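You operate a simulated robot arm through the tools that you are given. There is no shell and no other tool. Be economical: measure what you need, move in short steps, check, and stop when the job is done.

The job below is to be done with a simulated two-armed robot. You get a single attempt, and the scene is never put back.

## Task
Oil the middle of the short bar with the pump can.
Fine: clamp the bar with the bar lever first, hold the can while you pump twice, then stand the can on the red ring; the lever ends free. Set down upright: pump can. Where these are worked on the way, their far stop is far enough and under half their travel is too little: bar lever.

It is judged by the outcome, as a careful person would: the job done as asked, and still so three seconds after it is handed in. It fails if anything else is knocked over, pushed out of place, dropped, spilled or broken.

## Robot
Two 6-joint arms with two-finger parallel grippers on one trunk, on a base that drives. Base frame: it is fixed to the floor where the robot stands at the start and does not move with it; the origin is under the middle of the robot, x ahead of it, y to its left, z up. Readings come in cm, degrees, newtons and seconds.
The left shoulder is at the start at [7, 16.6, 144.5], the right one opposite. With the tool pointing down near the work surface each hand reaches from about 34 to 78 cm from the robot's upright axis, wherever it stands, measured 20 degrees to its own side. Places, roughly: bar lever [50, -20, 90]; pump pad [40, 0, 90]; spot [60, 40, 80]. Payload 3.91 kg a hand.
The TCP of each hand is the grasp point between the finger pads, 3 cm short of the fingertips. In the tool frame z runs along the fingers and y along their closing line. The gripper opens to 11 cm. The fingers are 2 cm wide and 1 cm thick; the gripper's body (4.8 by 11.2 cm) begins 5.5 cm behind the TCP.
Orientation is told as [roll, pitch, yaw] about the base's x, y, z axes, in that order, counted from this pose: with the fingers straight down and closing along the base's y, the tool's x points along the base's -x, its y along +y and its z along -z.

## Interface
- The arms move only by the tool send_rows. It takes "left_steps", "right_steps" or both (then of equal length, played together; a hand with none holds still); each is a list of rows, each an object (a shift or turn left out is 0, a gripper value left out holds the last) with "jaw": the finger opening in cm, from 0 to 11; "translation": the shift along the base's x, y, z in units of 400 mm (1.0 is 400 mm), a list of three; "rotation": the turn, a rotation vector about the base's x, y, z in units of 180 degrees (1.0 is 180 degrees), a list of three. In form: [{"jaw": jaw, "translation": [dx, dy, dz], "rotation": [wx, wy, wz]}, ...]. A call has 1 to 20 rows; each row is the pose to reach, as a shift and turn from the pose commanded when the call began. A call with a number of a shift or a turn outside -1 to 1 is refused whole. A row lasts 0.2 s, in which the tool goes at most 5 cm and 8.6 degrees; a call with a longer step from one row to the next is refused whole, and so is a gripper value outside its range. Where a pose cannot be reached the arm comes as near as it can. A force on the tool above 40 N (or 10 N above the force at the start of the call, whichever is more), or a blocked arm, ends the call early, and 0.2 s more pass. The fingers move at their own pace (about 10.8 cm/s each) and stop on an object; they squeeze with about 28 N. The grip force told is the motor's: it shows also when the fingers shut on nothing. Time passes only in rows, and 0.2 s behind the last, so rows that repeat a pose let the fingers close. The reply holds the time, the measured pose of the TCP, the force on the tool along the base axes, the opening and the grip force, in the units named above and with some noise, with the torque about the TCP (base axes, N m) and any sound that the robot's microphone picked up.
- Cameras (640 x 400 px; columns grow to the right, rows downward): "scene" is now at [11.16, -1.7, 163.41]; the picture's right is [-0.23, -0.97, -0.00], its down [-0.87, 0.21, -0.44] and it looks along [0.43, -0.10, -0.90] (base axes); focal length 255 px, centre (320, 200). "left" rides on the left gripper at [7.7, -0.7, -11.5] in its tool frame; the picture's right is [0.09, 1.00, 0.00], its down [-0.80, 0.07, -0.59] and it looks along [-0.59, 0.05, 0.80] (tool axes); focal length 270 px, centre (320, 200). "right" rides on the right gripper at [7.7, 0.7, -11.4] in its tool frame; the picture's right is [-0.09, 1.00, 0.00], its down [-0.80, -0.07, -0.59] and it looks along [-0.59, -0.05, 0.80] (tool axes); focal length 270 px, centre (320, 200).
- grab_frame(camera): a new picture of that camera. It takes no simulated time.
- lift_body(by): slides the trunk up (or, below 0, down) by that many cm; the arms and the scene camera ride with it, the base frame stays. It gives what a move gives, with no picture.
- base_move(legs): drives the robot by 1 to 6 legs, each [ahead, left, turn to the left] in cm, cm and degrees, along the robot's own axes; the way and the turn of a leg run together, so that a leg with both is an arc; at most 150 cm and 180 degrees a leg. The arms and the cameras ride along, it lands a little off, and it stops where it bumps. It gives what a move gives.
- pan_tilt(pan, tilt): turns the head with the scene camera to pan (to the left, within 86 degrees either way) and tilt (down, from -29 to 69), counted from straight ahead of the robot. It gives what a move gives.
- probe_pixels(camera, pixels): for up to 12 pixels [column, row] of the newest picture of that camera ("zoom" is the newest enlarged one), the place [x, y, z] in the base frame of the surface seen there, good to about 0.3 cm. It takes no simulated time.
- close_up(camera, box): a new picture of the part [left, top, right, bottom] of that camera's present view, enlarged. It takes no simulated time.
- sign_off(): hands the job in; it is judged then, once.

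Keep the steps short. Do not move on a guess: measure, check each grasp and each placing, and mend mistakes. In all there are 80 turns and 70 pictures (those below and enlarged ones count). Leave the grippers open and the arms clear of the work at the hand-in unless told otherwise, and finish with a single line.

The tools are called after "Request:" by a JSON object that holds its "fn" and its "kwargs". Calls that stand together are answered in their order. send_rows: Moves the arms, as the interface text tells. Its arguments: {"type":"object","properties":{"left_steps":{"type":"array","items":{"type":"object","properties":{"jaw":{"type":"number"},"translation":{"type":"array","items":{"type":"number"}},"rotation":{"type":"array","items":{"type":"number"}}}}},"right_steps":{"type":"array","items":{"type":"object","properties":{"jaw":{"type":"number"},"translation":{"type":"array","items":{"type":"number"}},"rotation":{"type":"array","items":{"type":"number"}}}}}},"required":[]} The other tools are called the same way: lift_body (by) slides the trunk up or down; base_move (legs) drives the base; pan_tilt (pan, tilt) turns the head that bears the scene camera; grab_frame (camera) takes a picture; probe_pixels (camera, pixels) gives the place of the surface under pixels of a picture; close_up (camera, box) takes an enlarged picture of a part of a camera's view; sign_off () hands the job in.

At the start:

```text
time: 0.0
left_tcp_pos: [58.81, 19.48, 99.97]
left_tool_rot: [0.0, -0.1, 0.0]
left_contact_force: [0.4, 0.6, 0.5]
left_wrist_torque: [0.0, 0.0, 0.03]
left_finger_gap: 11.01
left_grip_force: 0.1
right_tcp_pos: [53.15, -25.97, 100.05]
right_tool_rot: [-0.1, 0.1, 0.0]
right_contact_force: [0.1, 0.4, 0.7]
right_wrist_torque: [-0.03, 0.01, 0.01]
right_finger_gap: 11.01
right_grip_force: 0.0
trunk travel left (down, up): [-94.0, 0.0]
robot x, y, heading: [0.35, -0.19, 0.1]
head pan, tilt: [-13.2, 63.9]
```

scene: 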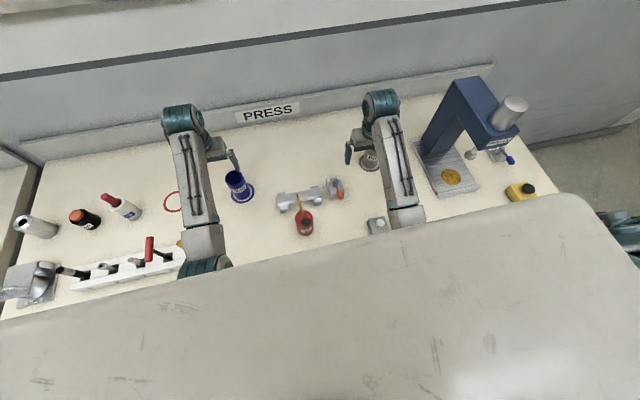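
right: 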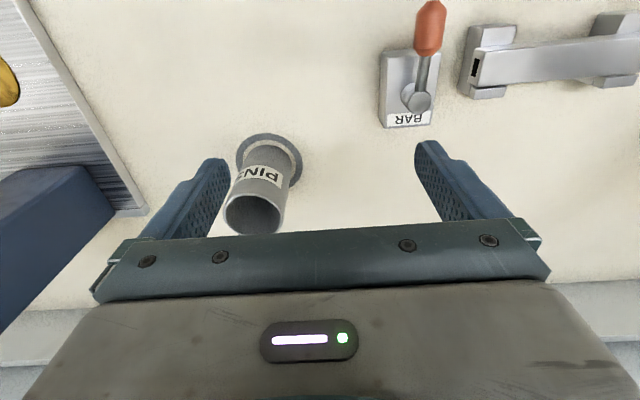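
left: 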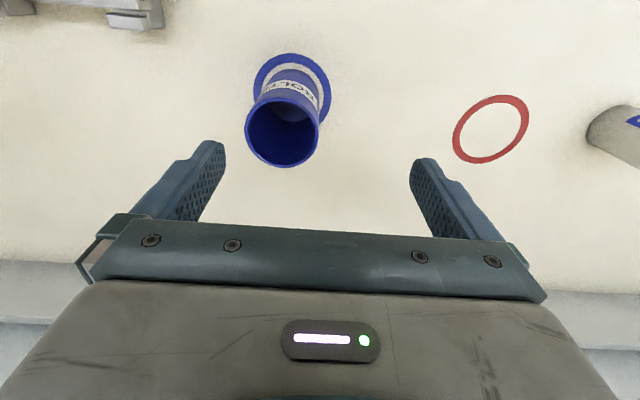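

I see the bar on its blocks near (303,198), the lever near (335,188) and a red can near (304,222). I'll enlarge that part to make them out.

Request:
{"fn": "close_up", "kwargs": {"camera": "scene", "box": [220, 150, 400, 262]}}

Request:
{"fn": "close_up", "kwargs": {"camera": "right", "box": [360, 0, 640, 175]}}

```text
3.56 times, centred on (310, 206) of scene
```

zoom: 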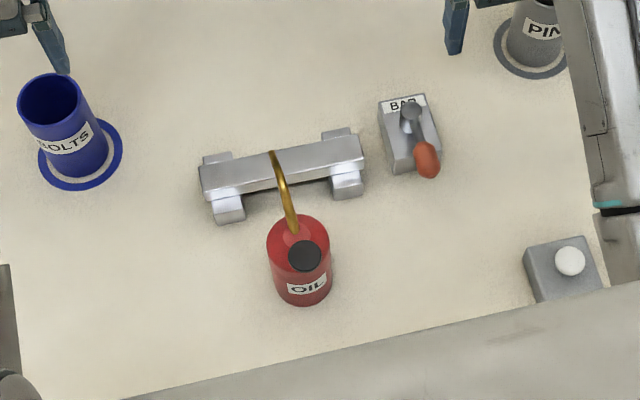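

```text
2.29 times, centred on (500, 88) of right
```

zoom: 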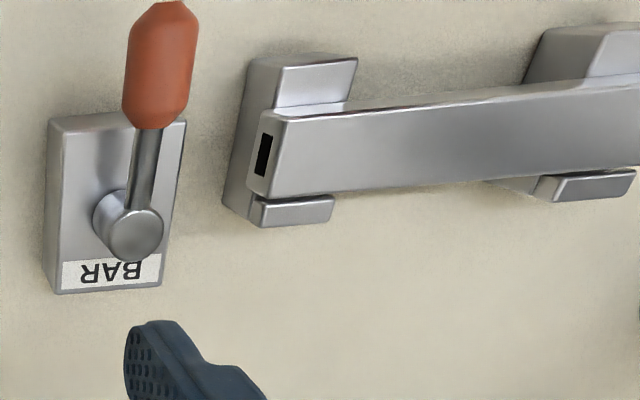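

The zoom shows the lever with its pivot by the BAR label and its red handle toward the robot. I'll probe the lever and bar, both in this zoom and in the scene picture.

Request:
{"fn": "probe_pixels", "kwargs": {"camera": "zoom", "pixels": [[135, 235], [140, 160], [160, 110], [165, 60], [165, 10], [80, 250], [60, 140], [265, 125], [285, 120], [270, 190], [600, 120], [235, 340]]}}

Request:
{"fn": "close_up", "kwargs": {"camera": "scene", "box": [260, 172, 360, 234]}}

```text
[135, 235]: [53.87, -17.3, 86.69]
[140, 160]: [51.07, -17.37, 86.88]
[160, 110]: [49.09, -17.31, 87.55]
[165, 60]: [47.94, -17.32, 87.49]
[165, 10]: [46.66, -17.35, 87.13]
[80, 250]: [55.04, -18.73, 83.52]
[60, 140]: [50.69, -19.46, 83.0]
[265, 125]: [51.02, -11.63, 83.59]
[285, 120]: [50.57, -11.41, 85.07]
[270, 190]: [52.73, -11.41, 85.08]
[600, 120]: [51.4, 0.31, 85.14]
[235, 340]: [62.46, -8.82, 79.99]
```

```text
6.40 times, centred on (310, 203) of scene
```

zoom: 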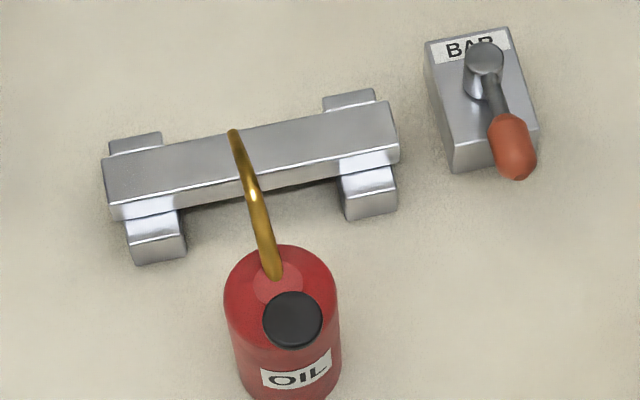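

Next I'll probe the spout tip, the can's pump pad and body, and the ends of the bar.

Request:
{"fn": "probe_pixels", "kwargs": {"camera": "zoom", "pixels": [[233, 132], [258, 200], [275, 270], [293, 315], [293, 297], [243, 290], [325, 290], [290, 375], [106, 170], [110, 205], [385, 105], [398, 140]]}}

Request:
{"fn": "probe_pixels", "kwargs": {"camera": "scene", "pixels": [[303, 210], [378, 224], [166, 202], [182, 202], [173, 194], [173, 211], [230, 173], [370, 165]]}}

```text
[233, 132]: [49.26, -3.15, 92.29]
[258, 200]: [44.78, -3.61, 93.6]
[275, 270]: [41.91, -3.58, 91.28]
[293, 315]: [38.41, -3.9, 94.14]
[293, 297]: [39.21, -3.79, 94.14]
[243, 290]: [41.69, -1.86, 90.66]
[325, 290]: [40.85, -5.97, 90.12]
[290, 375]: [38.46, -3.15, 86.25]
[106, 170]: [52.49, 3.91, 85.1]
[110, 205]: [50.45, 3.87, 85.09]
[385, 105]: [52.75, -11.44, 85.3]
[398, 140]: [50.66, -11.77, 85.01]
```

```text
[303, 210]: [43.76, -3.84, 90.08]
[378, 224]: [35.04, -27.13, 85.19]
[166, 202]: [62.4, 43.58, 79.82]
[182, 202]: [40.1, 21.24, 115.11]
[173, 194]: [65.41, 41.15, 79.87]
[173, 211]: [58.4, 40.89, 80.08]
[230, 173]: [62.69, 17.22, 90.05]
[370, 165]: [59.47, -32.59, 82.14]
```

Readings so far:
- **Bar:** x 50.5–53, y −11.6 to 4, top z 85, so its middle is about (51.6, −3.8).
- **Lever:** pivot at (53.8, −17.3). The handle lies along −x at z about 86.4, out to x 46.
- **Spout tip:** (49.3, −3.2, 92.3), about 2 cm short of the bar's middle.
- **Pump pad:** (38.8, −3.8, 94).

I'll close the right hand and lower it beside the handle on its outer (right) side.

Request:
{"fn": "send_rows", "kwargs": {"right_steps": [{"jaw": 0, "translation": [-0.05, 0, 0]}, {"translation": [-0.104, 0.04, -0.05]}, {"translation": [-0.104, 0.07, -0.13]}, {"translation": [-0.104, 0.07, -0.21]}, {"translation": [-0.104, 0.07, -0.286]}, {"translation": [-0.104, 0.07, -0.286]}]}}

Request:
{"fn": "grab_frame", "kwargs": {"camera": "right"}}

```text
time: 1.4
left_tcp_pos: [59.05, 19.35, 99.96]
left_tool_rot: [0.0, 0.0, 0.0]
left_contact_force: [0.1, 0.0, 0.3]
left_wrist_torque: [0.01, 0.01, -0.03]
left_finger_gap: 11.0
left_grip_force: 0.1
right_tcp_pos: [48.86, -23.01, 88.43]
right_tool_rot: [0.1, 0.0, 0.0]
right_contact_force: [0.6, 0.0, -0.4]
right_wrist_torque: [-0.02, -0.01, 0.02]
right_finger_gap: 0.0
right_grip_force: 27.7
right hand out of reach, approached as far as the arm can: row 1
trunk travel left (down, up): [-94.0, 0.0]
robot x, y, heading: [-0.29, -0.2, 0.0]
head pan, tilt: [-13.2, 63.9]
```

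```text
63 pictures are left
```

right: 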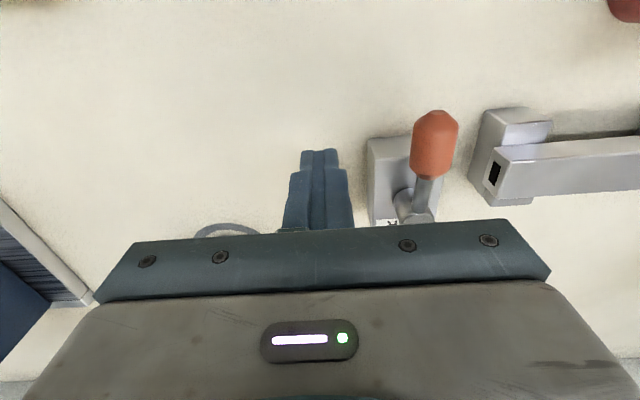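

The fingertips are to the right of the handle and level with it. I'll push slowly toward the bar (+y) and read the force.

Request:
{"fn": "send_rows", "kwargs": {"right_steps": [{"translation": [0, 0.05, 0]}, {"translation": [0, 0.08, 0]}, {"translation": [0, 0.1, 0]}, {"translation": [0, 0.115, 0]}, {"translation": [0, 0.13, 0]}, {"translation": [0, 0.145, 0]}]}}

Request:
{"fn": "grab_frame", "kwargs": {"camera": "right"}}

```text
time: 2.8
left_tcp_pos: [58.85, 19.44, 99.9]
left_tool_rot: [0.0, 0.0, 0.1]
left_contact_force: [0.0, 0.4, -0.8]
left_wrist_torque: [-0.01, 0.01, 0.01]
left_finger_gap: 11.0
left_grip_force: 0.1
right_tcp_pos: [48.93, -17.44, 88.49]
right_tool_rot: [0.1, 0.0, -0.1]
right_contact_force: [0.6, -0.4, 0.7]
right_wrist_torque: [0.0, 0.0, 0.0]
right_finger_gap: 0.02
right_grip_force: 27.7
trunk travel left (down, up): [-94.0, 0.0]
robot x, y, heading: [0.1, -0.19, 0.0]
head pan, tilt: [-13.2, 63.9]
```

```text
62 pictures are left
```

right: 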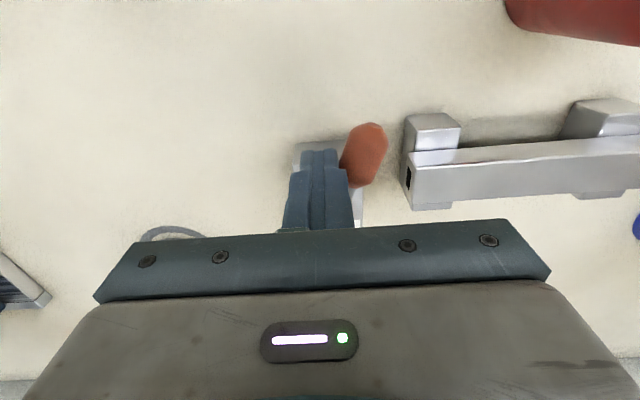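

The lever swings freely toward the bar; its handle is now at about (362,155). I'll keep pushing along the arc toward the bar end and watch the force for the stop.

Request:
{"fn": "send_rows", "kwargs": {"right_steps": [{"translation": [0.0, 0.025, 0]}, {"translation": [0.008, 0.05, 0]}, {"translation": [0.02, 0.07, 0]}, {"translation": [0.035, 0.085, 0]}, {"translation": [0.05, 0.095, 0]}, {"translation": [0.065, 0.1, 0]}, {"translation": [0.075, 0.1, 0]}]}}

Request:
{"fn": "grab_frame", "kwargs": {"camera": "right"}}

Request:
{"fn": "close_up", "kwargs": {"camera": "scene", "box": [260, 172, 360, 234]}}

```text
time: 4.4
left_tcp_pos: [58.27, 19.24, 100.29]
left_tool_rot: [0.0, -0.3, 0.0]
left_contact_force: [0.3, 0.8, -0.6]
left_wrist_torque: [0.01, 0.0, 0.01]
left_finger_gap: 11.02
left_grip_force: 0.2
right_tcp_pos: [51.04, -13.53, 88.47]
right_tool_rot: [0.0, 0.3, -0.1]
right_contact_force: [-38.8, -10.7, -7.3]
right_wrist_torque: [-0.22, 0.77, 0.27]
right_finger_gap: 0.0
right_grip_force: 28.2
trunk travel left (down, up): [-94.0, 0.0]
robot x, y, heading: [-0.08, 0.27, -0.0]
head pan, tilt: [-13.2, 63.9]
```

```text
61 pictures are left
```

right: 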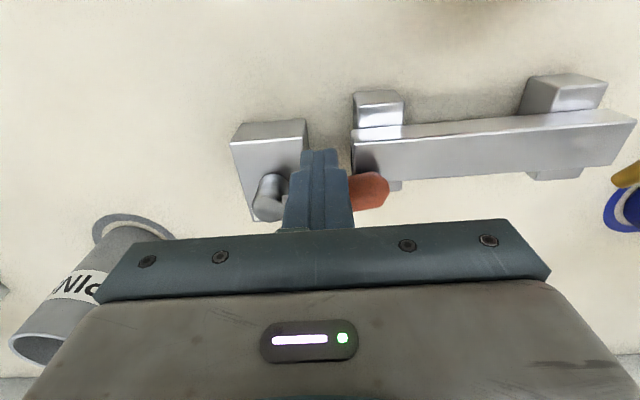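

```text
6.40 times, centred on (310, 203) of scene
```

zoom: 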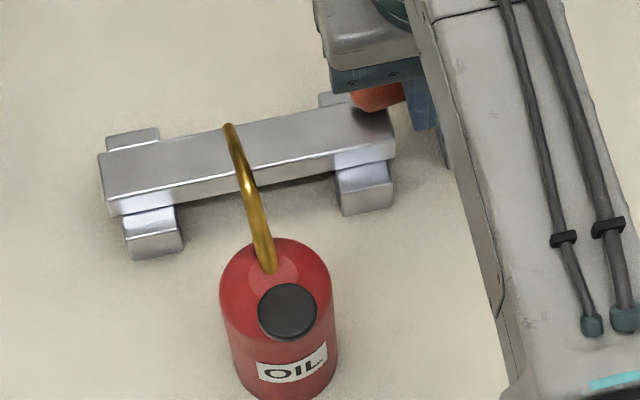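

About 39 N against −x with the handle over the bar end: the lever is at its stop. I'll back the right hand off and raise it, then check that the lever stays.

Request:
{"fn": "send_rows", "kwargs": {"right_steps": [{"translation": [-0.04, -0.01, 0]}, {"translation": [-0.08, -0.04, 0]}, {"translation": [-0.08, -0.08, 0.08]}, {"translation": [-0.08, -0.14, 0.17]}, {"translation": [-0.08, -0.22, 0.26]}, {"translation": [-0.08, -0.3, 0.34]}, {"translation": [-0.08, -0.35, 0.36]}]}}

Request:
{"fn": "grab_frame", "kwargs": {"camera": "scene"}}

Request:
{"fn": "close_up", "kwargs": {"camera": "scene", "box": [260, 172, 360, 234]}}

```text
time: 6.0
left_tcp_pos: [58.96, 19.42, 99.92]
left_tool_rot: [0.0, 0.0, 0.0]
left_contact_force: [0.2, 0.5, -0.3]
left_wrist_torque: [0.0, 0.02, -0.02]
left_finger_gap: 10.98
left_grip_force: 0.0
right_tcp_pos: [49.38, -28.02, 99.37]
right_tool_rot: [0.1, -0.3, 0.0]
right_contact_force: [0.0, 0.6, 0.5]
right_wrist_torque: [0.0, 0.01, -0.01]
right_finger_gap: 0.02
right_grip_force: 28.1
right hand out of reach, approached as far as the arm can: row 6, 7
trunk travel left (down, up): [-94.0, 0.0]
robot x, y, heading: [-0.2, 0.06, -0.0]
head pan, tilt: [-13.2, 63.9]
```

```text
59 pictures are left
```

scene: 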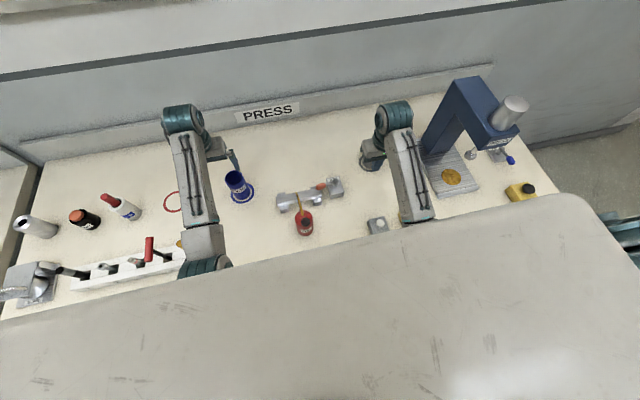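

```text
6.40 times, centred on (310, 203) of scene
```

zoom: 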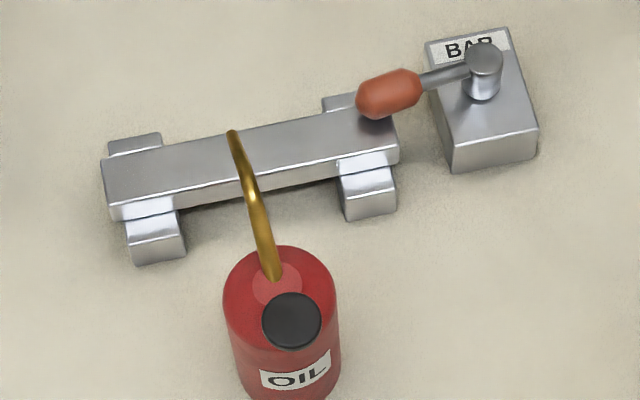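

The lever stays across the bar end, so the bar is clamped. Next I'll turn the left hand, clear of everything, so its fingers point toward −y and 30° below level. That way it can hold the can from the left and leave the pad free.

Request:
{"fn": "send_rows", "kwargs": {"left_steps": [{"translation": [-0.03, -0.01, 0.03], "rotation": [-0.02, 0.02, 0.0346]}, {"translation": [-0.06, -0.02, 0.06], "rotation": [-0.04, 0.04, 0.0691]}, {"translation": [-0.09, -0.03, 0.1], "rotation": [-0.06, 0.06, 0.1037]}, {"translation": [-0.12, -0.04, 0.1], "rotation": [-0.08, 0.08, 0.1382]}, {"translation": [-0.15, -0.05, 0.1], "rotation": [-0.1, 0.1, 0.1728]}, {"translation": [-0.18, -0.06, 0.1], "rotation": [-0.12, 0.12, 0.2074]}, {"translation": [-0.21, -0.07, 0.1], "rotation": [-0.14, 0.14, 0.2419]}, {"translation": [-0.24, -0.08, 0.1], "rotation": [-0.16, 0.16, 0.2765]}, {"translation": [-0.27, -0.09, 0.1], "rotation": [-0.18, 0.18, 0.311]}, {"translation": [-0.3, -0.1, 0.1], "rotation": [-0.2, 0.2, 0.3456]}, {"translation": [-0.32, -0.11, 0.1], "rotation": [-0.22, 0.22, 0.3802]}, {"translation": [-0.34, -0.12, 0.1], "rotation": [-0.24, 0.24, 0.4147]}, {"translation": [-0.35, -0.137, 0.1], "rotation": [-0.2598, 0.2598, 0.4493]}]}}

Request:
{"fn": "grab_frame", "kwargs": {"camera": "left"}}

Request:
{"fn": "grab_frame", "kwargs": {"camera": "scene"}}

```text
time: 8.8
left_tcp_pos: [44.8, 13.91, 104.0]
left_tool_rot: [0.1, 60.1, 90.1]
left_contact_force: [-0.1, -0.2, 0.3]
left_wrist_torque: [-0.01, -0.01, -0.03]
left_finger_gap: 11.01
left_grip_force: 0.0
left hand out of reach, approached as far as the arm can: row 1, 2, 3, 4, 5, 6, 7, 8, 9
right_tcp_pos: [49.32, -27.88, 99.39]
right_tool_rot: [0.1, -0.4, 0.1]
right_contact_force: [0.0, 0.3, -0.1]
right_wrist_torque: [0.01, 0.01, 0.04]
right_finger_gap: 0.0
right_grip_force: 27.9
trunk travel left (down, up): [-94.0, 0.0]
robot x, y, heading: [-0.34, -0.01, 0.3]
head pan, tilt: [-13.2, 63.9]
```

```text
57 pictures are left
```

left: 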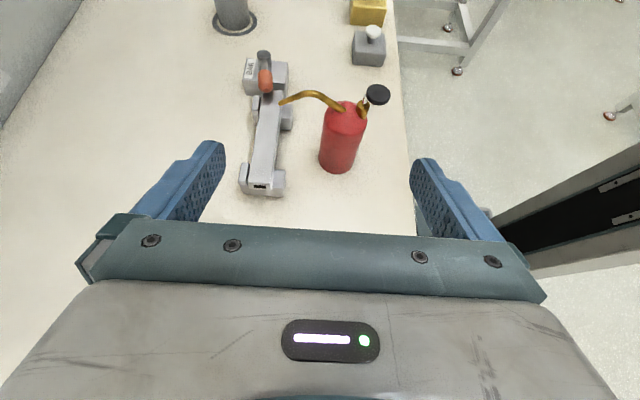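

```text
56 pictures are left
```

scene: 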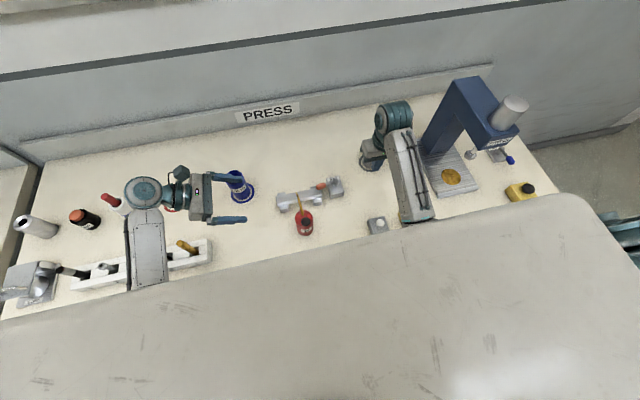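

The pose came out right. The can stands at about (341,135) in the left view, with its pad on a stem toward the robot. I'll enlarge and measure it.

Request:
{"fn": "close_up", "kwargs": {"camera": "left", "box": [230, 40, 410, 210]}}

```text
2.35 times, centred on (320, 125) of left
```

zoom: 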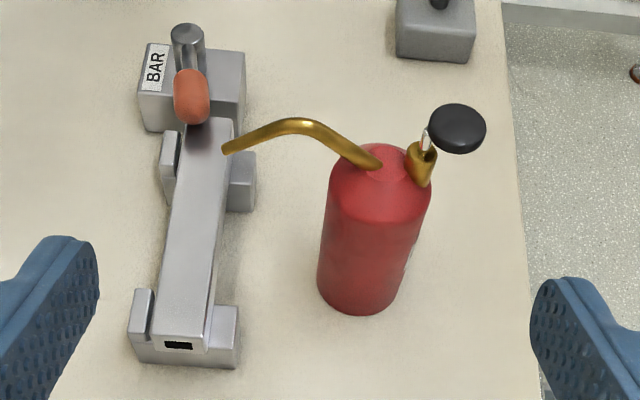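

Request:
{"fn": "probe_pixels", "kwargs": {"camera": "zoom", "pixels": [[228, 150], [298, 125], [375, 165], [458, 125], [380, 152], [335, 220], [418, 230], [374, 250], [365, 300], [418, 170], [230, 330], [245, 175]]}}

```text
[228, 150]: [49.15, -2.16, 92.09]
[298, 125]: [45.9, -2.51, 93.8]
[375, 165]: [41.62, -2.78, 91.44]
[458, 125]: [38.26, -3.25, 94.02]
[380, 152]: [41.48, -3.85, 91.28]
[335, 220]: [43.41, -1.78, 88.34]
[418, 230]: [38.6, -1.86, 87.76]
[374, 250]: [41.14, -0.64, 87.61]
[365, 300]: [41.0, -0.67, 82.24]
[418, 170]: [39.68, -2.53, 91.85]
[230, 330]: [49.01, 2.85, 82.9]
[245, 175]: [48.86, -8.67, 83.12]
```

From these points the can's axis is about (41, −3.6), radius about 2.9. The spout tip is about (49.1, −2.7). Before lowering the left wrist, I'll check how close the rack near (190,245) comes and how high it stands.

Request:
{"fn": "probe_pixels", "kwargs": {"camera": "scene", "pixels": [[205, 245], [185, 245], [190, 255], [100, 270], [240, 190], [208, 260]]}}

Request:
{"fn": "probe_pixels", "kwargs": {"camera": "zoom", "pixels": [[235, 350], [252, 200], [240, 320], [410, 262]]}}

```text
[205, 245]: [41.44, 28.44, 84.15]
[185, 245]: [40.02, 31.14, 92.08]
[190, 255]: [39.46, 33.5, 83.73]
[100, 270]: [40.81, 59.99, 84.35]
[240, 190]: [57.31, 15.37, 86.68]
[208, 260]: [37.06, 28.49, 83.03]
```

```text
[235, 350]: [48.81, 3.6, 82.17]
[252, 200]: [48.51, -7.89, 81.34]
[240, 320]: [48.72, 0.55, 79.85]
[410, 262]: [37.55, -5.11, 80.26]
```

The blocks' front is at x about 48.4 and the rack begins at y about 27, so both are clear. I'll bring the left hand to a point behind the can along its approach line.

Request:
{"fn": "send_rows", "kwargs": {"left_steps": [{"translation": [-0.05, -0.05, -0.07]}, {"translation": [-0.095, -0.1, -0.15]}, {"translation": [-0.095, -0.15, -0.23]}, {"translation": [-0.095, -0.19, -0.3]}, {"translation": [-0.095, -0.23, -0.345]}, {"translation": [-0.095, -0.24, -0.348]}]}}

Request:
{"fn": "grab_frame", "kwargs": {"camera": "left"}}

Request:
{"fn": "close_up", "kwargs": {"camera": "scene", "box": [200, 150, 360, 250]}}

```text
time: 10.2
left_tcp_pos: [40.99, 4.32, 90.02]
left_tool_rot: [0.0, 60.1, 90.0]
left_contact_force: [-0.5, -0.3, 0.5]
left_wrist_torque: [0.0, 0.01, 0.0]
left_finger_gap: 11.0
left_grip_force: 0.1
right_tcp_pos: [49.43, -27.81, 99.34]
right_tool_rot: [-0.1, -0.3, 0.0]
right_contact_force: [0.2, 0.7, 0.1]
right_wrist_torque: [-0.02, -0.02, 0.0]
right_finger_gap: 0.0
right_grip_force: 27.9
trunk travel left (down, up): [-94.0, 0.0]
robot x, y, heading: [-0.05, 0.02, -0.0]
head pan, tilt: [-13.2, 63.9]
```

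```text
54 pictures are left
```

left: 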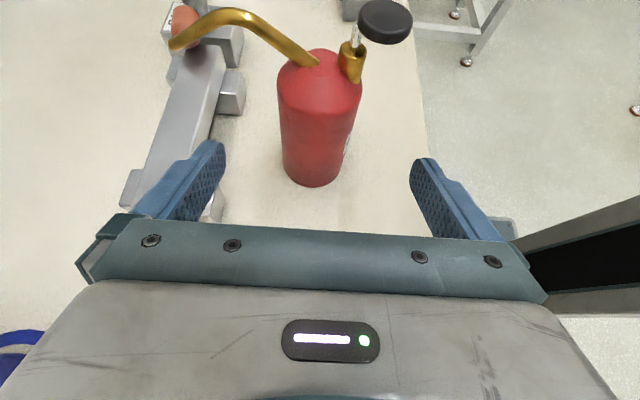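

```text
4.00 times, centred on (280, 200) of scene
```

zoom: 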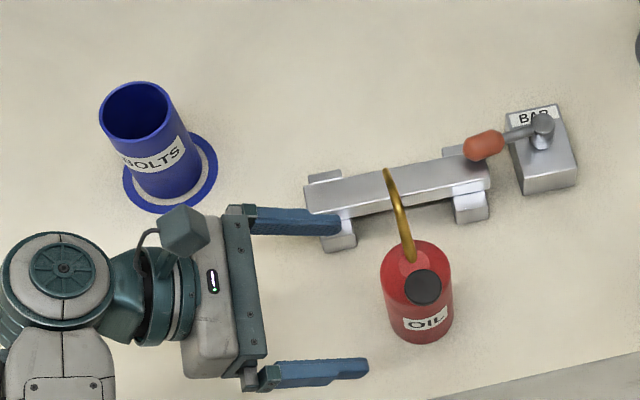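

The can sits between the fingers' lines. I'll measure its flanks again from here to centre the grip.

Request:
{"fn": "probe_pixels", "kwargs": {"camera": "left", "pixels": [[283, 130], [318, 130], [352, 130], [316, 180], [385, 20], [175, 45]]}}

Request:
{"fn": "probe_pixels", "kwargs": {"camera": "zoom", "pixels": [[388, 290], [450, 285], [422, 335], [388, 172], [423, 286]]}}

```text
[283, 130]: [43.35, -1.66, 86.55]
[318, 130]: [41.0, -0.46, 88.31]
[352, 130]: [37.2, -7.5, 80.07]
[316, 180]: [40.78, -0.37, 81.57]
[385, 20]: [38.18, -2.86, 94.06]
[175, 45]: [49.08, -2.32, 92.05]
```

```text
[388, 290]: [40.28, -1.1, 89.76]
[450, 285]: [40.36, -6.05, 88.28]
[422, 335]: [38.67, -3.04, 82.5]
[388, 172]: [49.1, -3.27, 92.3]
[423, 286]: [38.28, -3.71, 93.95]
```

Its centre reads about (40.9, −3.4). I'll advance along the fingers until the can is between the pads, then close.

Request:
{"fn": "send_rows", "kwargs": {"left_steps": [{"translation": [0, -0.06, -0.034]}, {"translation": [0, -0.12, -0.068]}, {"translation": [0, -0.17, -0.097]}, {"translation": [0, -0.195, -0.112]}, {"translation": [0, -0.195, -0.112]}]}}

Request:
{"fn": "grab_frame", "kwargs": {"camera": "left"}}

```text
time: 11.4
left_tcp_pos: [41.16, -3.59, 85.74]
left_tool_rot: [-0.2, 60.1, 89.9]
left_contact_force: [0.5, 0.0, -0.9]
left_wrist_torque: [0.05, -0.01, -0.01]
left_finger_gap: 11.03
left_grip_force: 0.1
right_tcp_pos: [49.4, -28.06, 99.49]
right_tool_rot: [0.1, -0.3, 0.0]
right_contact_force: [0.3, 0.4, 0.7]
right_wrist_torque: [-0.02, -0.03, 0.01]
right_finger_gap: 0.0
right_grip_force: 27.5
trunk travel left (down, up): [-94.0, 0.0]
robot x, y, heading: [-0.35, 0.11, 0.0]
head pan, tilt: [-13.2, 63.9]
```

```text
52 pictures are left
```

left: 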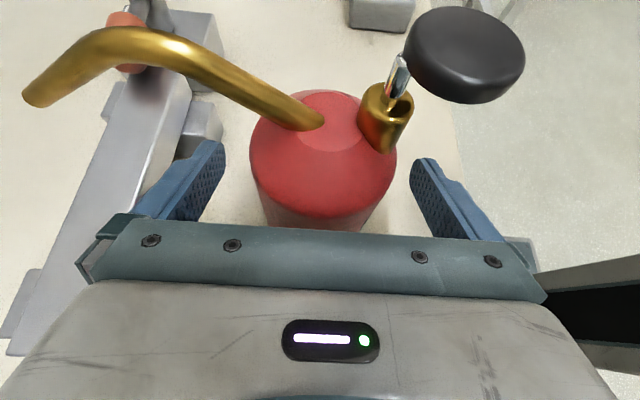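

The can is centred between the fingers. Closing.

Request:
{"fn": "send_rows", "kwargs": {"left_steps": [{"jaw": 4}, {"jaw": 4}, {"jaw": 4}, {"jaw": 4}]}}

```text
time: 12.4
left_tcp_pos: [41.1, -3.58, 85.74]
left_tool_rot: [0.0, 60.1, 89.9]
left_contact_force: [-0.1, -0.3, 1.6]
left_wrist_torque: [-0.03, 0.09, -0.01]
left_finger_gap: 5.53
left_grip_force: 27.4
right_tcp_pos: [49.4, -27.98, 99.35]
right_tool_rot: [0.0, -0.3, 0.0]
right_contact_force: [-0.6, -0.4, 0.3]
right_wrist_torque: [0.02, 0.0, 0.0]
right_finger_gap: 0.0
right_grip_force: 27.9
trunk travel left (down, up): [-94.0, 0.0]
robot x, y, heading: [-0.03, 0.14, -0.1]
head pan, tilt: [-13.2, 63.9]
```

Grip holds at 5.5 cm, about 27 N. I'll lift the can 1 cm and carry it +2.5 in x and −1.0 in y, then check the tip against the bar before setting it down.

Request:
{"fn": "send_rows", "kwargs": {"left_steps": [{"translation": [0, 0, 0.015]}, {"translation": [0, 0, 0.028]}, {"translation": [0.02, -0.01, 0.028]}, {"translation": [0.045, -0.02, 0.028]}, {"translation": [0.0625, -0.025, 0.028]}, {"translation": [0.0625, -0.025, 0.028]}]}}

Request:
{"fn": "grab_frame", "kwargs": {"camera": "left"}}

Request:
{"fn": "close_up", "kwargs": {"camera": "scene", "box": [260, 172, 360, 234]}}

```text
time: 13.8
left_tcp_pos: [43.66, -4.45, 86.69]
left_tool_rot: [0.0, 60.1, 90.1]
left_contact_force: [0.0, -0.1, -2.3]
left_wrist_torque: [0.0, 0.01, 0.01]
left_finger_gap: 5.52
left_grip_force: 27.9
right_tcp_pos: [49.46, -27.95, 99.45]
right_tool_rot: [0.1, -0.3, 0.0]
right_contact_force: [-0.4, 0.0, -0.1]
right_wrist_torque: [-0.01, 0.02, 0.04]
right_finger_gap: 0.0
right_grip_force: 28.1
trunk travel left (down, up): [-94.0, 0.0]
robot x, y, heading: [-0.02, 0.13, -0.1]
head pan, tilt: [-13.2, 63.9]
```

```text
51 pictures are left
```

left: 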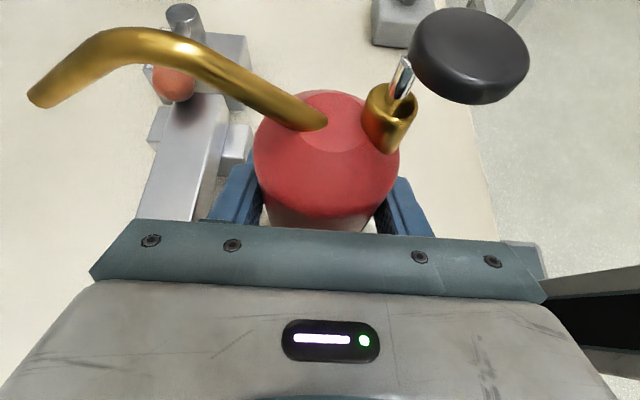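

```text
6.40 times, centred on (310, 203) of scene
```

zoom: 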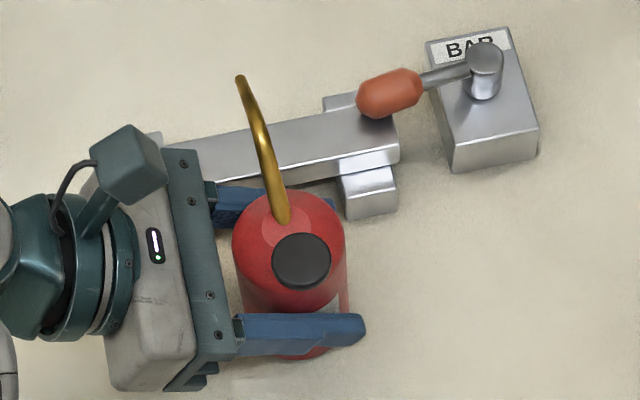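

Request:
{"fn": "probe_pixels", "kwargs": {"camera": "zoom", "pixels": [[240, 79], [244, 90], [301, 262], [301, 250], [301, 275]]}}

Request:
{"fn": "probe_pixels", "kwargs": {"camera": "left", "pixels": [[40, 95], [50, 85], [470, 45], [465, 60], [440, 50]]}}

```text
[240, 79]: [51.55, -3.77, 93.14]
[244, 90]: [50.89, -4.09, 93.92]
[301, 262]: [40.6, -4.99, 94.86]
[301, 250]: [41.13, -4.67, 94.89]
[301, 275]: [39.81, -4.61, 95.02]
```

```text
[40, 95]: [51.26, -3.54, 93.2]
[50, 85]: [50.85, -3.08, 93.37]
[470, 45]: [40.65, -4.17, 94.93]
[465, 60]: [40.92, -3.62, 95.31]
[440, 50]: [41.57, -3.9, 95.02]
```

The tip is now at about (51.4, −3.7), over the bar's middle (51.6, −3.8). I'll set the can down there and keep it gripped.

Request:
{"fn": "send_rows", "kwargs": {"left_steps": [{"translation": [0, 0, -0.015]}, {"translation": [0, 0, -0.0265]}, {"translation": [0, 0, -0.0265]}]}}

```text
time: 14.6
left_tcp_pos: [43.6, -4.42, 85.79]
left_tool_rot: [-0.3, 60.1, 89.7]
left_contact_force: [1.0, 0.4, 12.4]
left_wrist_torque: [0.19, 0.23, -0.04]
left_finger_gap: 5.52
left_grip_force: 27.8
right_tcp_pos: [49.3, -27.97, 99.4]
right_tool_rot: [-0.1, -0.3, -0.1]
right_contact_force: [0.2, 0.1, 0.0]
right_wrist_torque: [0.04, -0.03, 0.02]
right_finger_gap: 0.01
right_grip_force: 28.6
trunk travel left (down, up): [-94.0, 0.0]
robot x, y, heading: [-0.03, 0.3, 0.1]
head pan, tilt: [-13.2, 63.9]
```

The can stands on the table, pressed with 12 N. Now the right hand goes toward the pad, tilting 20° so its body keeps clear of the left camera. I'll stop partway to read the pose.

Request:
{"fn": "send_rows", "kwargs": {"right_steps": [{"translation": [-0.02, 0.06, 0], "rotation": [0.03, 0, 0]}, {"translation": [-0.05, 0.13, 0], "rotation": [0.06, 0, 0]}, {"translation": [-0.08, 0.2, 0.0], "rotation": [0.09, 0, 0]}, {"translation": [-0.1, 0.27, 0.0], "rotation": [0.111, 0, 0]}, {"translation": [-0.1, 0.27, 0.0], "rotation": [0.111, 0, 0]}]}}

```text
time: 15.8
left_tcp_pos: [43.63, -4.55, 85.75]
left_tool_rot: [-0.4, 60.0, 89.7]
left_contact_force: [6.5, -0.1, 22.5]
left_wrist_torque: [-0.01, 0.12, -0.06]
left_finger_gap: 5.51
left_grip_force: 27.6
right_tcp_pos: [45.15, -17.28, 99.69]
right_tool_rot: [20.0, 0.0, 0.0]
right_contact_force: [0.7, 0.4, 0.4]
right_wrist_torque: [-0.03, -0.01, -0.03]
right_finger_gap: 0.02
right_grip_force: 28.4
trunk travel left (down, up): [-94.0, 0.0]
robot x, y, heading: [-0.3, -0.0, 0.0]
head pan, tilt: [-13.2, 63.9]
```

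Pose is as planned. I'll ease the left hand's downward push a bit and bring the right fingertips about 3 cm above the pad.

Request:
{"fn": "send_rows", "kwargs": {"left_steps": [{"translation": [0, 0, 0.002]}, {"translation": [0, 0, 0.003]}, {"translation": [0, 0, 0.003]}, {"translation": [0, 0, 0.003]}, {"translation": [0, 0, 0.003]}], "right_steps": [{"translation": [-0.03, 0.08, 0.015]}, {"translation": [-0.06, 0.16, 0.025]}, {"translation": [-0.09, 0.24, 0.025]}, {"translation": [-0.111, 0.295, 0.015]}, {"translation": [-0.111, 0.295, 0.015]}]}}

Request:
{"fn": "grab_frame", "kwargs": {"camera": "right"}}

Request:
{"fn": "grab_frame", "kwargs": {"camera": "left"}}

Request:
{"fn": "close_up", "kwargs": {"camera": "scene", "box": [260, 172, 360, 234]}}

```text
time: 16.8
left_tcp_pos: [43.48, -4.39, 85.6]
left_tool_rot: [0.2, 60.1, 90.0]
left_contact_force: [-2.6, -0.2, 6.4]
left_wrist_torque: [-0.19, 0.28, -0.08]
left_finger_gap: 5.49
left_grip_force: 28.0
right_tcp_pos: [42.12, -13.67, 98.47]
right_tool_rot: [10.8, -0.8, 0.4]
right_contact_force: [0.8, -0.4, -0.2]
right_wrist_torque: [0.01, 0.0, -0.03]
right_finger_gap: 0.01
right_grip_force: 28.1
right hand out of reach, approached as far as the arm can: row 2, 4, 5
trunk travel left (down, up): [-94.0, 0.0]
robot x, y, heading: [0.11, -0.03, 0.3]
head pan, tilt: [-13.2, 63.9]
stopped in row 5 (right hand): the arm was blocked; the commanded pose is now the measured one
```

```text
49 pictures are left
```

right: 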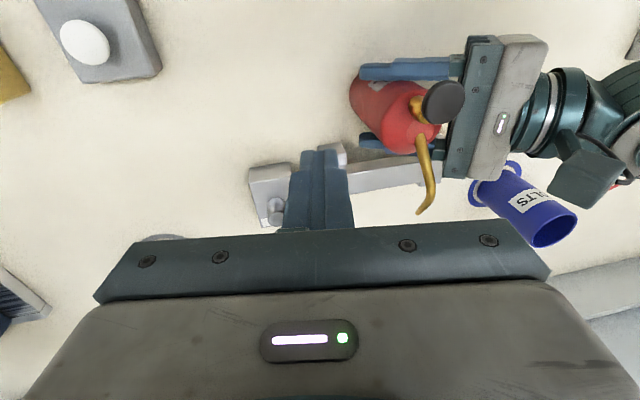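

```text
48 pictures are left
```

left: 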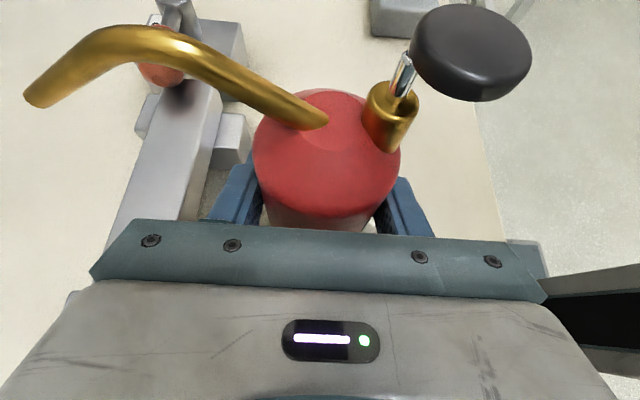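

```text
6.40 times, centred on (310, 203) of scene
```

zoom: 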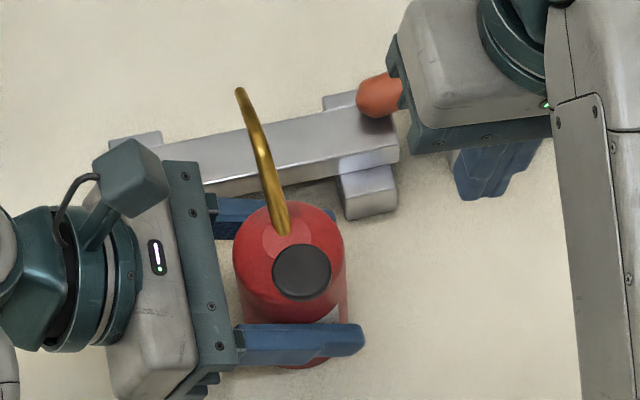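

The right arm can't fold in that close: zero contact force, just a reach limit. The can is still held. I'll lift it 3 cm, drive the robot back 12 cm for more room, then bring the can back over the bar.

Request:
{"fn": "send_rows", "kwargs": {"left_steps": [{"translation": [0, 0, 0.025]}, {"translation": [0, 0, 0.05]}, {"translation": [0, 0, 0.075]}, {"translation": [0, 0, 0.075]}], "right_steps": [{"translation": [0.02, -0.04, 0]}, {"translation": [0.05, -0.08, 0]}, {"translation": [0.08, -0.12, 0.0]}, {"translation": [0.08, -0.12, 0.0]}]}}

Request:
{"fn": "base_move", "kwargs": {"legs": [[-12, 0, 0]]}}

Request:
{"fn": "grab_frame", "kwargs": {"camera": "scene"}}

```text
time: 17.8
left_tcp_pos: [43.67, -4.09, 88.59]
left_tool_rot: [0.0, 59.6, 90.0]
left_contact_force: [0.4, 0.0, -2.2]
left_wrist_torque: [0.0, 0.02, -0.02]
left_finger_gap: 5.52
left_grip_force: 28.0
right_tcp_pos: [45.22, -18.35, 98.57]
right_tool_rot: [10.9, -0.8, 0.5]
right_contact_force: [0.0, 0.0, -0.1]
right_wrist_torque: [-0.03, 0.03, -0.02]
right_finger_gap: 0.0
right_grip_force: 27.9
trunk travel left (down, up): [-94.0, 0.0]
robot x, y, heading: [-0.18, -0.07, 0.1]
head pan, tilt: [-13.2, 63.9]
```

```text
time: 19.1
left_tcp_pos: [31.68, -4.0, 88.43]
left_tool_rot: [0.6, 59.6, 90.6]
left_contact_force: [-0.4, -0.1, -1.2]
left_wrist_torque: [-0.05, 0.01, 0.02]
left_finger_gap: 5.54
left_grip_force: 27.7
right_tcp_pos: [33.66, -18.21, 98.4]
right_tool_rot: [11.1, -0.9, 0.4]
right_contact_force: [0.4, 0.7, 0.0]
right_wrist_torque: [-0.01, 0.01, -0.01]
right_finger_gap: 0.0
right_grip_force: 27.9
trunk travel left (down, up): [-94.0, 0.0]
robot x, y, heading: [-11.53, 0.19, 0.0]
head pan, tilt: [-13.2, 63.9]
```

```text
46 pictures are left
```

scene: 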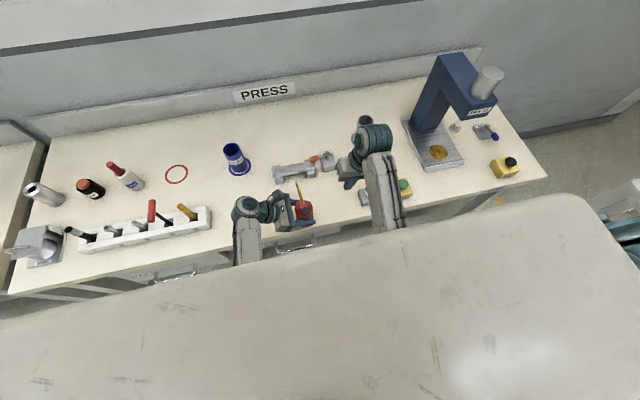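

Backed up to x = −11.5, with the can held and level. I'll bring the can forward over the bar again, still lifted, and check the tip.

Request:
{"fn": "send_rows", "kwargs": {"left_steps": [{"translation": [0.08, 0, 0]}, {"translation": [0.16, -0.005, 0]}, {"translation": [0.24, -0.01, 0]}, {"translation": [0.298, -0.01, 0]}, {"translation": [0.298, -0.01, -0.025]}, {"translation": [0.298, -0.01, -0.03]}]}}

Request:
{"fn": "grab_frame", "kwargs": {"camera": "left"}}

Request:
{"fn": "close_up", "kwargs": {"camera": "scene", "box": [240, 130, 370, 211]}}

```text
time: 20.4
left_tcp_pos: [43.47, -4.51, 87.27]
left_tool_rot: [0.2, 59.6, 90.3]
left_contact_force: [0.8, 0.9, -1.4]
left_wrist_torque: [0.01, 0.0, -0.01]
left_finger_gap: 5.51
left_grip_force: 28.3
right_tcp_pos: [33.46, -18.21, 98.64]
right_tool_rot: [11.1, -1.0, 0.6]
right_contact_force: [-1.3, -0.3, 0.3]
right_wrist_torque: [-0.01, -0.03, 0.02]
right_finger_gap: 0.0
right_grip_force: 28.3
trunk travel left (down, up): [-94.0, 0.0]
robot x, y, heading: [-11.42, -0.36, 0.1]
head pan, tilt: [-13.2, 63.9]
```

```text
45 pictures are left
```

left: 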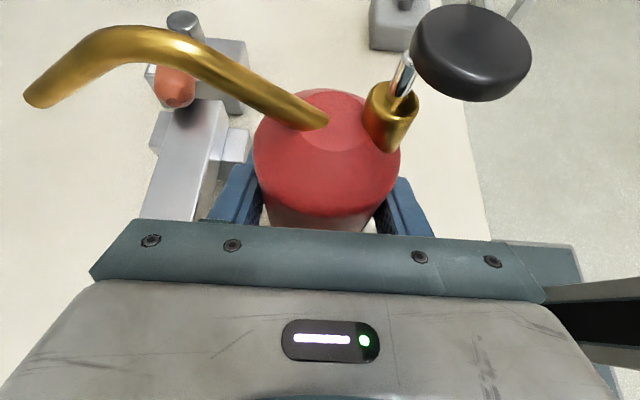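

```text
4.92 times, centred on (305, 170) of scene
```

zoom: 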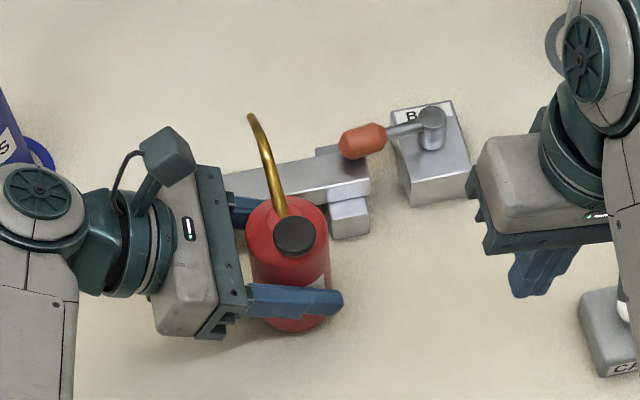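

Request:
{"fn": "probe_pixels", "kwargs": {"camera": "zoom", "pixels": [[251, 117], [254, 126], [294, 235], [294, 225], [370, 175], [318, 295]]}}

Request:
{"fn": "probe_pixels", "kwargs": {"camera": "left", "pixels": [[38, 97], [470, 45]]}}

```text
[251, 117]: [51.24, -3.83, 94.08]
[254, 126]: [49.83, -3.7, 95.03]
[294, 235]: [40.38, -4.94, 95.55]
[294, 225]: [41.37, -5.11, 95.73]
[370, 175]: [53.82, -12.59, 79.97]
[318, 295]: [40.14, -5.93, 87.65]
```

```text
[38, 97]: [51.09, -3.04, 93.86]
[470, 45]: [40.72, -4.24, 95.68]
```

The tip reads about (51.2, −3.5). I'll nudge it 0.3 forward and 0.2 right, and lower the can onto the table. At the same time the right hand moves forward to hover near the pad.

Request:
{"fn": "send_rows", "kwargs": {"left_steps": [{"translation": [0.0075, -0.005, -0.01]}, {"translation": [0.0075, -0.005, -0.025]}, {"translation": [0.0075, -0.005, -0.038]}, {"translation": [0.0075, -0.005, -0.038]}], "right_steps": [{"translation": [0.05, 0.02, 0.02], "rotation": [0.02, 0, 0]}, {"translation": [0.11, 0.06, 0.05], "rotation": [0.04, 0, 0]}, {"translation": [0.16, 0.1, 0.05], "rotation": [0.05, 0, 0]}, {"translation": [0.18, 0.13, 0.05], "rotation": [0.05, 0, 0]}]}}

```text
time: 21.4
left_tcp_pos: [43.92, -4.7, 85.72]
left_tool_rot: [0.4, 59.7, 90.2]
left_contact_force: [-0.2, 0.1, 0.7]
left_wrist_torque: [-0.03, -0.02, 0.01]
left_finger_gap: 5.53
left_grip_force: 28.1
right_tcp_pos: [40.6, -13.03, 100.58]
right_tool_rot: [20.0, -1.0, 0.4]
right_contact_force: [-0.2, -0.3, 0.1]
right_wrist_torque: [0.0, -0.01, -0.02]
right_finger_gap: 0.0
right_grip_force: 27.9
trunk travel left (down, up): [-94.0, 0.0]
robot x, y, heading: [-12.18, -0.02, -0.0]
head pan, tilt: [-13.2, 63.9]
```

The can is just resting on the table. The right hand goes over the pad, with its tips about 2.5 cm above.

Request:
{"fn": "send_rows", "kwargs": {"left_steps": [{"translation": [0, 0, -0.002]}, {"translation": [0, 0, -0.003]}, {"translation": [0, 0, -0.003]}, {"translation": [0, 0, -0.003]}], "right_steps": [{"translation": [0.004, 0.06, 0]}, {"translation": [0.008, 0.12, 0]}, {"translation": [0.008, 0.18, -0.02]}, {"translation": [0.008, 0.18, -0.025]}]}}

Request:
{"fn": "grab_frame", "kwargs": {"camera": "left"}}

Request:
{"fn": "grab_frame", "kwargs": {"camera": "right"}}

```text
time: 22.6
left_tcp_pos: [43.86, -4.62, 85.61]
left_tool_rot: [0.2, 59.7, 90.2]
left_contact_force: [-1.5, 2.5, 3.6]
left_wrist_torque: [-0.01, 0.09, -0.02]
left_finger_gap: 5.51
left_grip_force: 27.6
right_tcp_pos: [41.46, -9.18, 98.69]
right_tool_rot: [16.7, -1.3, -0.4]
right_contact_force: [-0.1, -0.5, 0.4]
right_wrist_torque: [-0.02, -0.01, 0.01]
right_finger_gap: 0.0
right_grip_force: 27.9
trunk travel left (down, up): [-94.0, 0.0]
robot x, y, heading: [-12.04, -0.04, 0.3]
head pan, tilt: [-13.2, 63.9]
stopped in row 4 (right hand): the arm was blocked; the commanded pose is now the measured one
```

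```text
43 pictures are left
```

left: 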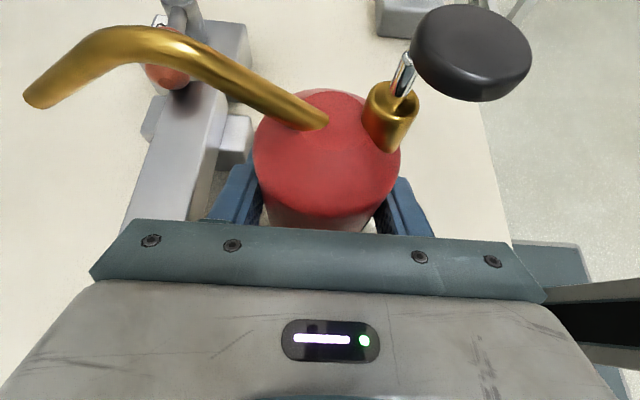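

```text
42 pictures are left
```

right: 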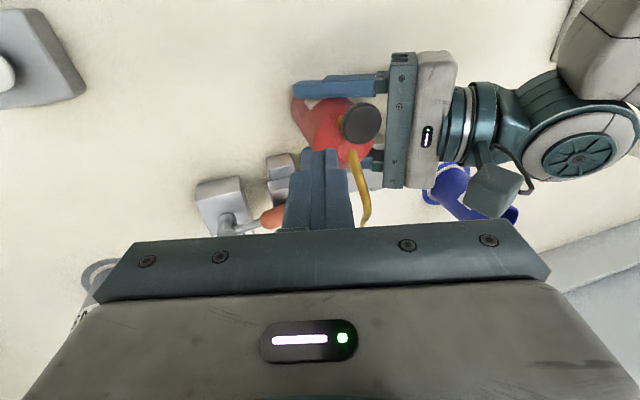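

The right arm was blocked at y = −9.2 with no force on the tool. I'll look at the whole scene for an arm-to-arm contact.

Request:
{"fn": "grab_frame", "kwargs": {"camera": "scene"}}

```text
41 pictures are left
```

scene: 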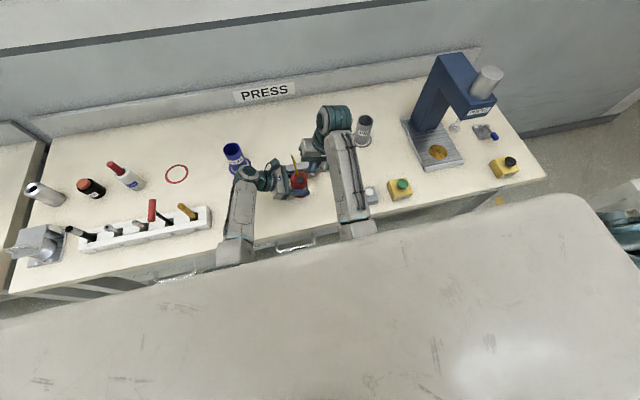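

No arm contact is visible, so the tilt is probably running the wrist into a limit. I'll take the tilt out to 5°, rise a little and try moving in again.

Request:
{"fn": "send_rows", "kwargs": {"right_steps": [{"translation": [0, -0.01, 0.02], "rotation": [-0.03, 0, 0]}, {"translation": [0, -0.01, 0.05], "rotation": [-0.065, 0, 0]}, {"translation": [-0.01, 0.02, 0.06], "rotation": [-0.065, 0.007, 0.002]}, {"translation": [-0.02, 0.05, 0.06], "rotation": [-0.065, 0.007, 0.002]}, {"translation": [-0.02, 0.08, 0.06], "rotation": [-0.065, 0.007, 0.002]}, {"translation": [-0.02, 0.08, 0.06], "rotation": [-0.065, 0.007, 0.002]}]}}

```text
time: 23.6
left_tcp_pos: [43.86, -4.69, 85.57]
left_tool_rot: [0.2, 59.7, 90.2]
left_contact_force: [-1.8, 1.9, 2.8]
left_wrist_torque: [-0.01, 0.09, -0.02]
left_finger_gap: 5.53
left_grip_force: 28.3
right_tcp_pos: [40.68, -15.94, 98.86]
right_tool_rot: [-3.7, 0.6, -2.2]
right_contact_force: [-0.3, -0.3, 0.1]
right_wrist_torque: [0.01, 0.0, -0.01]
right_finger_gap: 0.0
right_grip_force: 27.5
trunk travel left (down, up): [-94.0, 0.0]
robot x, y, heading: [-12.05, -0.15, -0.2]
head pan, tilt: [-13.2, 63.9]
stopped in row 4 (right hand): the arm was blocked; the commanded pose is now the measured one
```

It was blocked again and pushed back to y = −15.9. I'll look closely to find what is in the way.

Request:
{"fn": "close_up", "kwargs": {"camera": "scene", "box": [200, 80, 420, 270]}}

Request:
{"fn": "grab_frame", "kwargs": {"camera": "left"}}

```text
2.11 times, centred on (310, 175) of scene
```

zoom: 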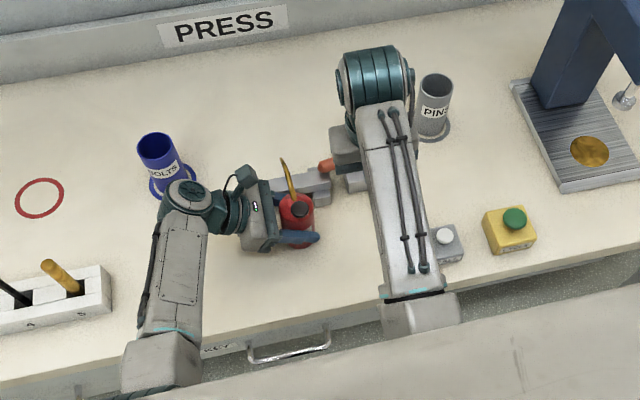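

```text
39 pictures are left
```

left: 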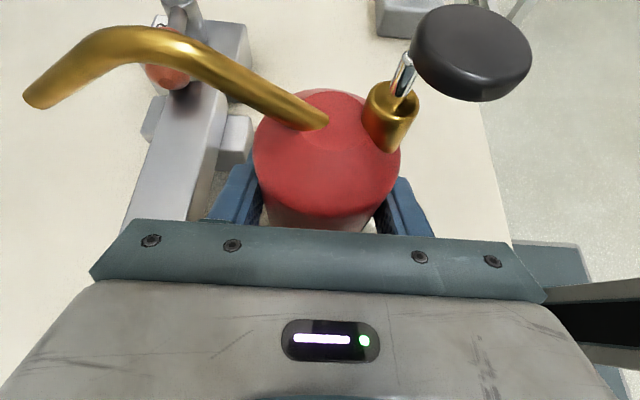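

There's no obstacle. The arm folds too tightly when the hand is this high and this near: the very first row at x 53, z 100 was already at its inner limit. So I'll lift the can again and back up a further 12 cm.

Request:
{"fn": "send_rows", "kwargs": {"left_steps": [{"translation": [0, 0, 0.025]}, {"translation": [0, 0, 0.06]}, {"translation": [0, 0, 0.06]}], "right_steps": [{"translation": [0.03, -0.03, 0]}, {"translation": [0.08, -0.05, 0]}, {"translation": [0.08, -0.05, 0]}]}}

Request:
{"fn": "base_move", "kwargs": {"legs": [[-12, 0, 0]]}}

```text
time: 24.4
left_tcp_pos: [43.74, -4.64, 88.09]
left_tool_rot: [0.2, 59.7, 90.3]
left_contact_force: [0.6, 0.2, -2.4]
left_wrist_torque: [-0.03, 0.02, 0.01]
left_finger_gap: 5.53
left_grip_force: 28.5
right_tcp_pos: [43.82, -17.61, 98.95]
right_tool_rot: [-3.4, 0.7, -2.1]
right_contact_force: [0.1, -0.3, 0.2]
right_wrist_torque: [0.0, 0.02, 0.0]
right_finger_gap: 0.0
right_grip_force: 28.1
trunk travel left (down, up): [-94.0, 0.0]
robot x, y, heading: [-11.84, 0.02, -0.1]
head pan, tilt: [-13.2, 63.9]
```

```text
time: 25.6
left_tcp_pos: [32.09, -4.66, 87.91]
left_tool_rot: [0.4, 59.6, 90.4]
left_contact_force: [-0.5, -0.3, -1.8]
left_wrist_torque: [0.0, 0.0, 0.02]
left_finger_gap: 5.51
left_grip_force: 28.1
right_tcp_pos: [32.28, -17.7, 98.8]
right_tool_rot: [-3.4, 0.9, -2.1]
right_contact_force: [0.1, -0.3, 0.3]
right_wrist_torque: [0.05, -0.01, -0.03]
right_finger_gap: 0.0
right_grip_force: 27.9
trunk travel left (down, up): [-94.0, 0.0]
robot x, y, heading: [-23.86, -0.01, 0.2]
head pan, tilt: [-13.2, 63.9]
```

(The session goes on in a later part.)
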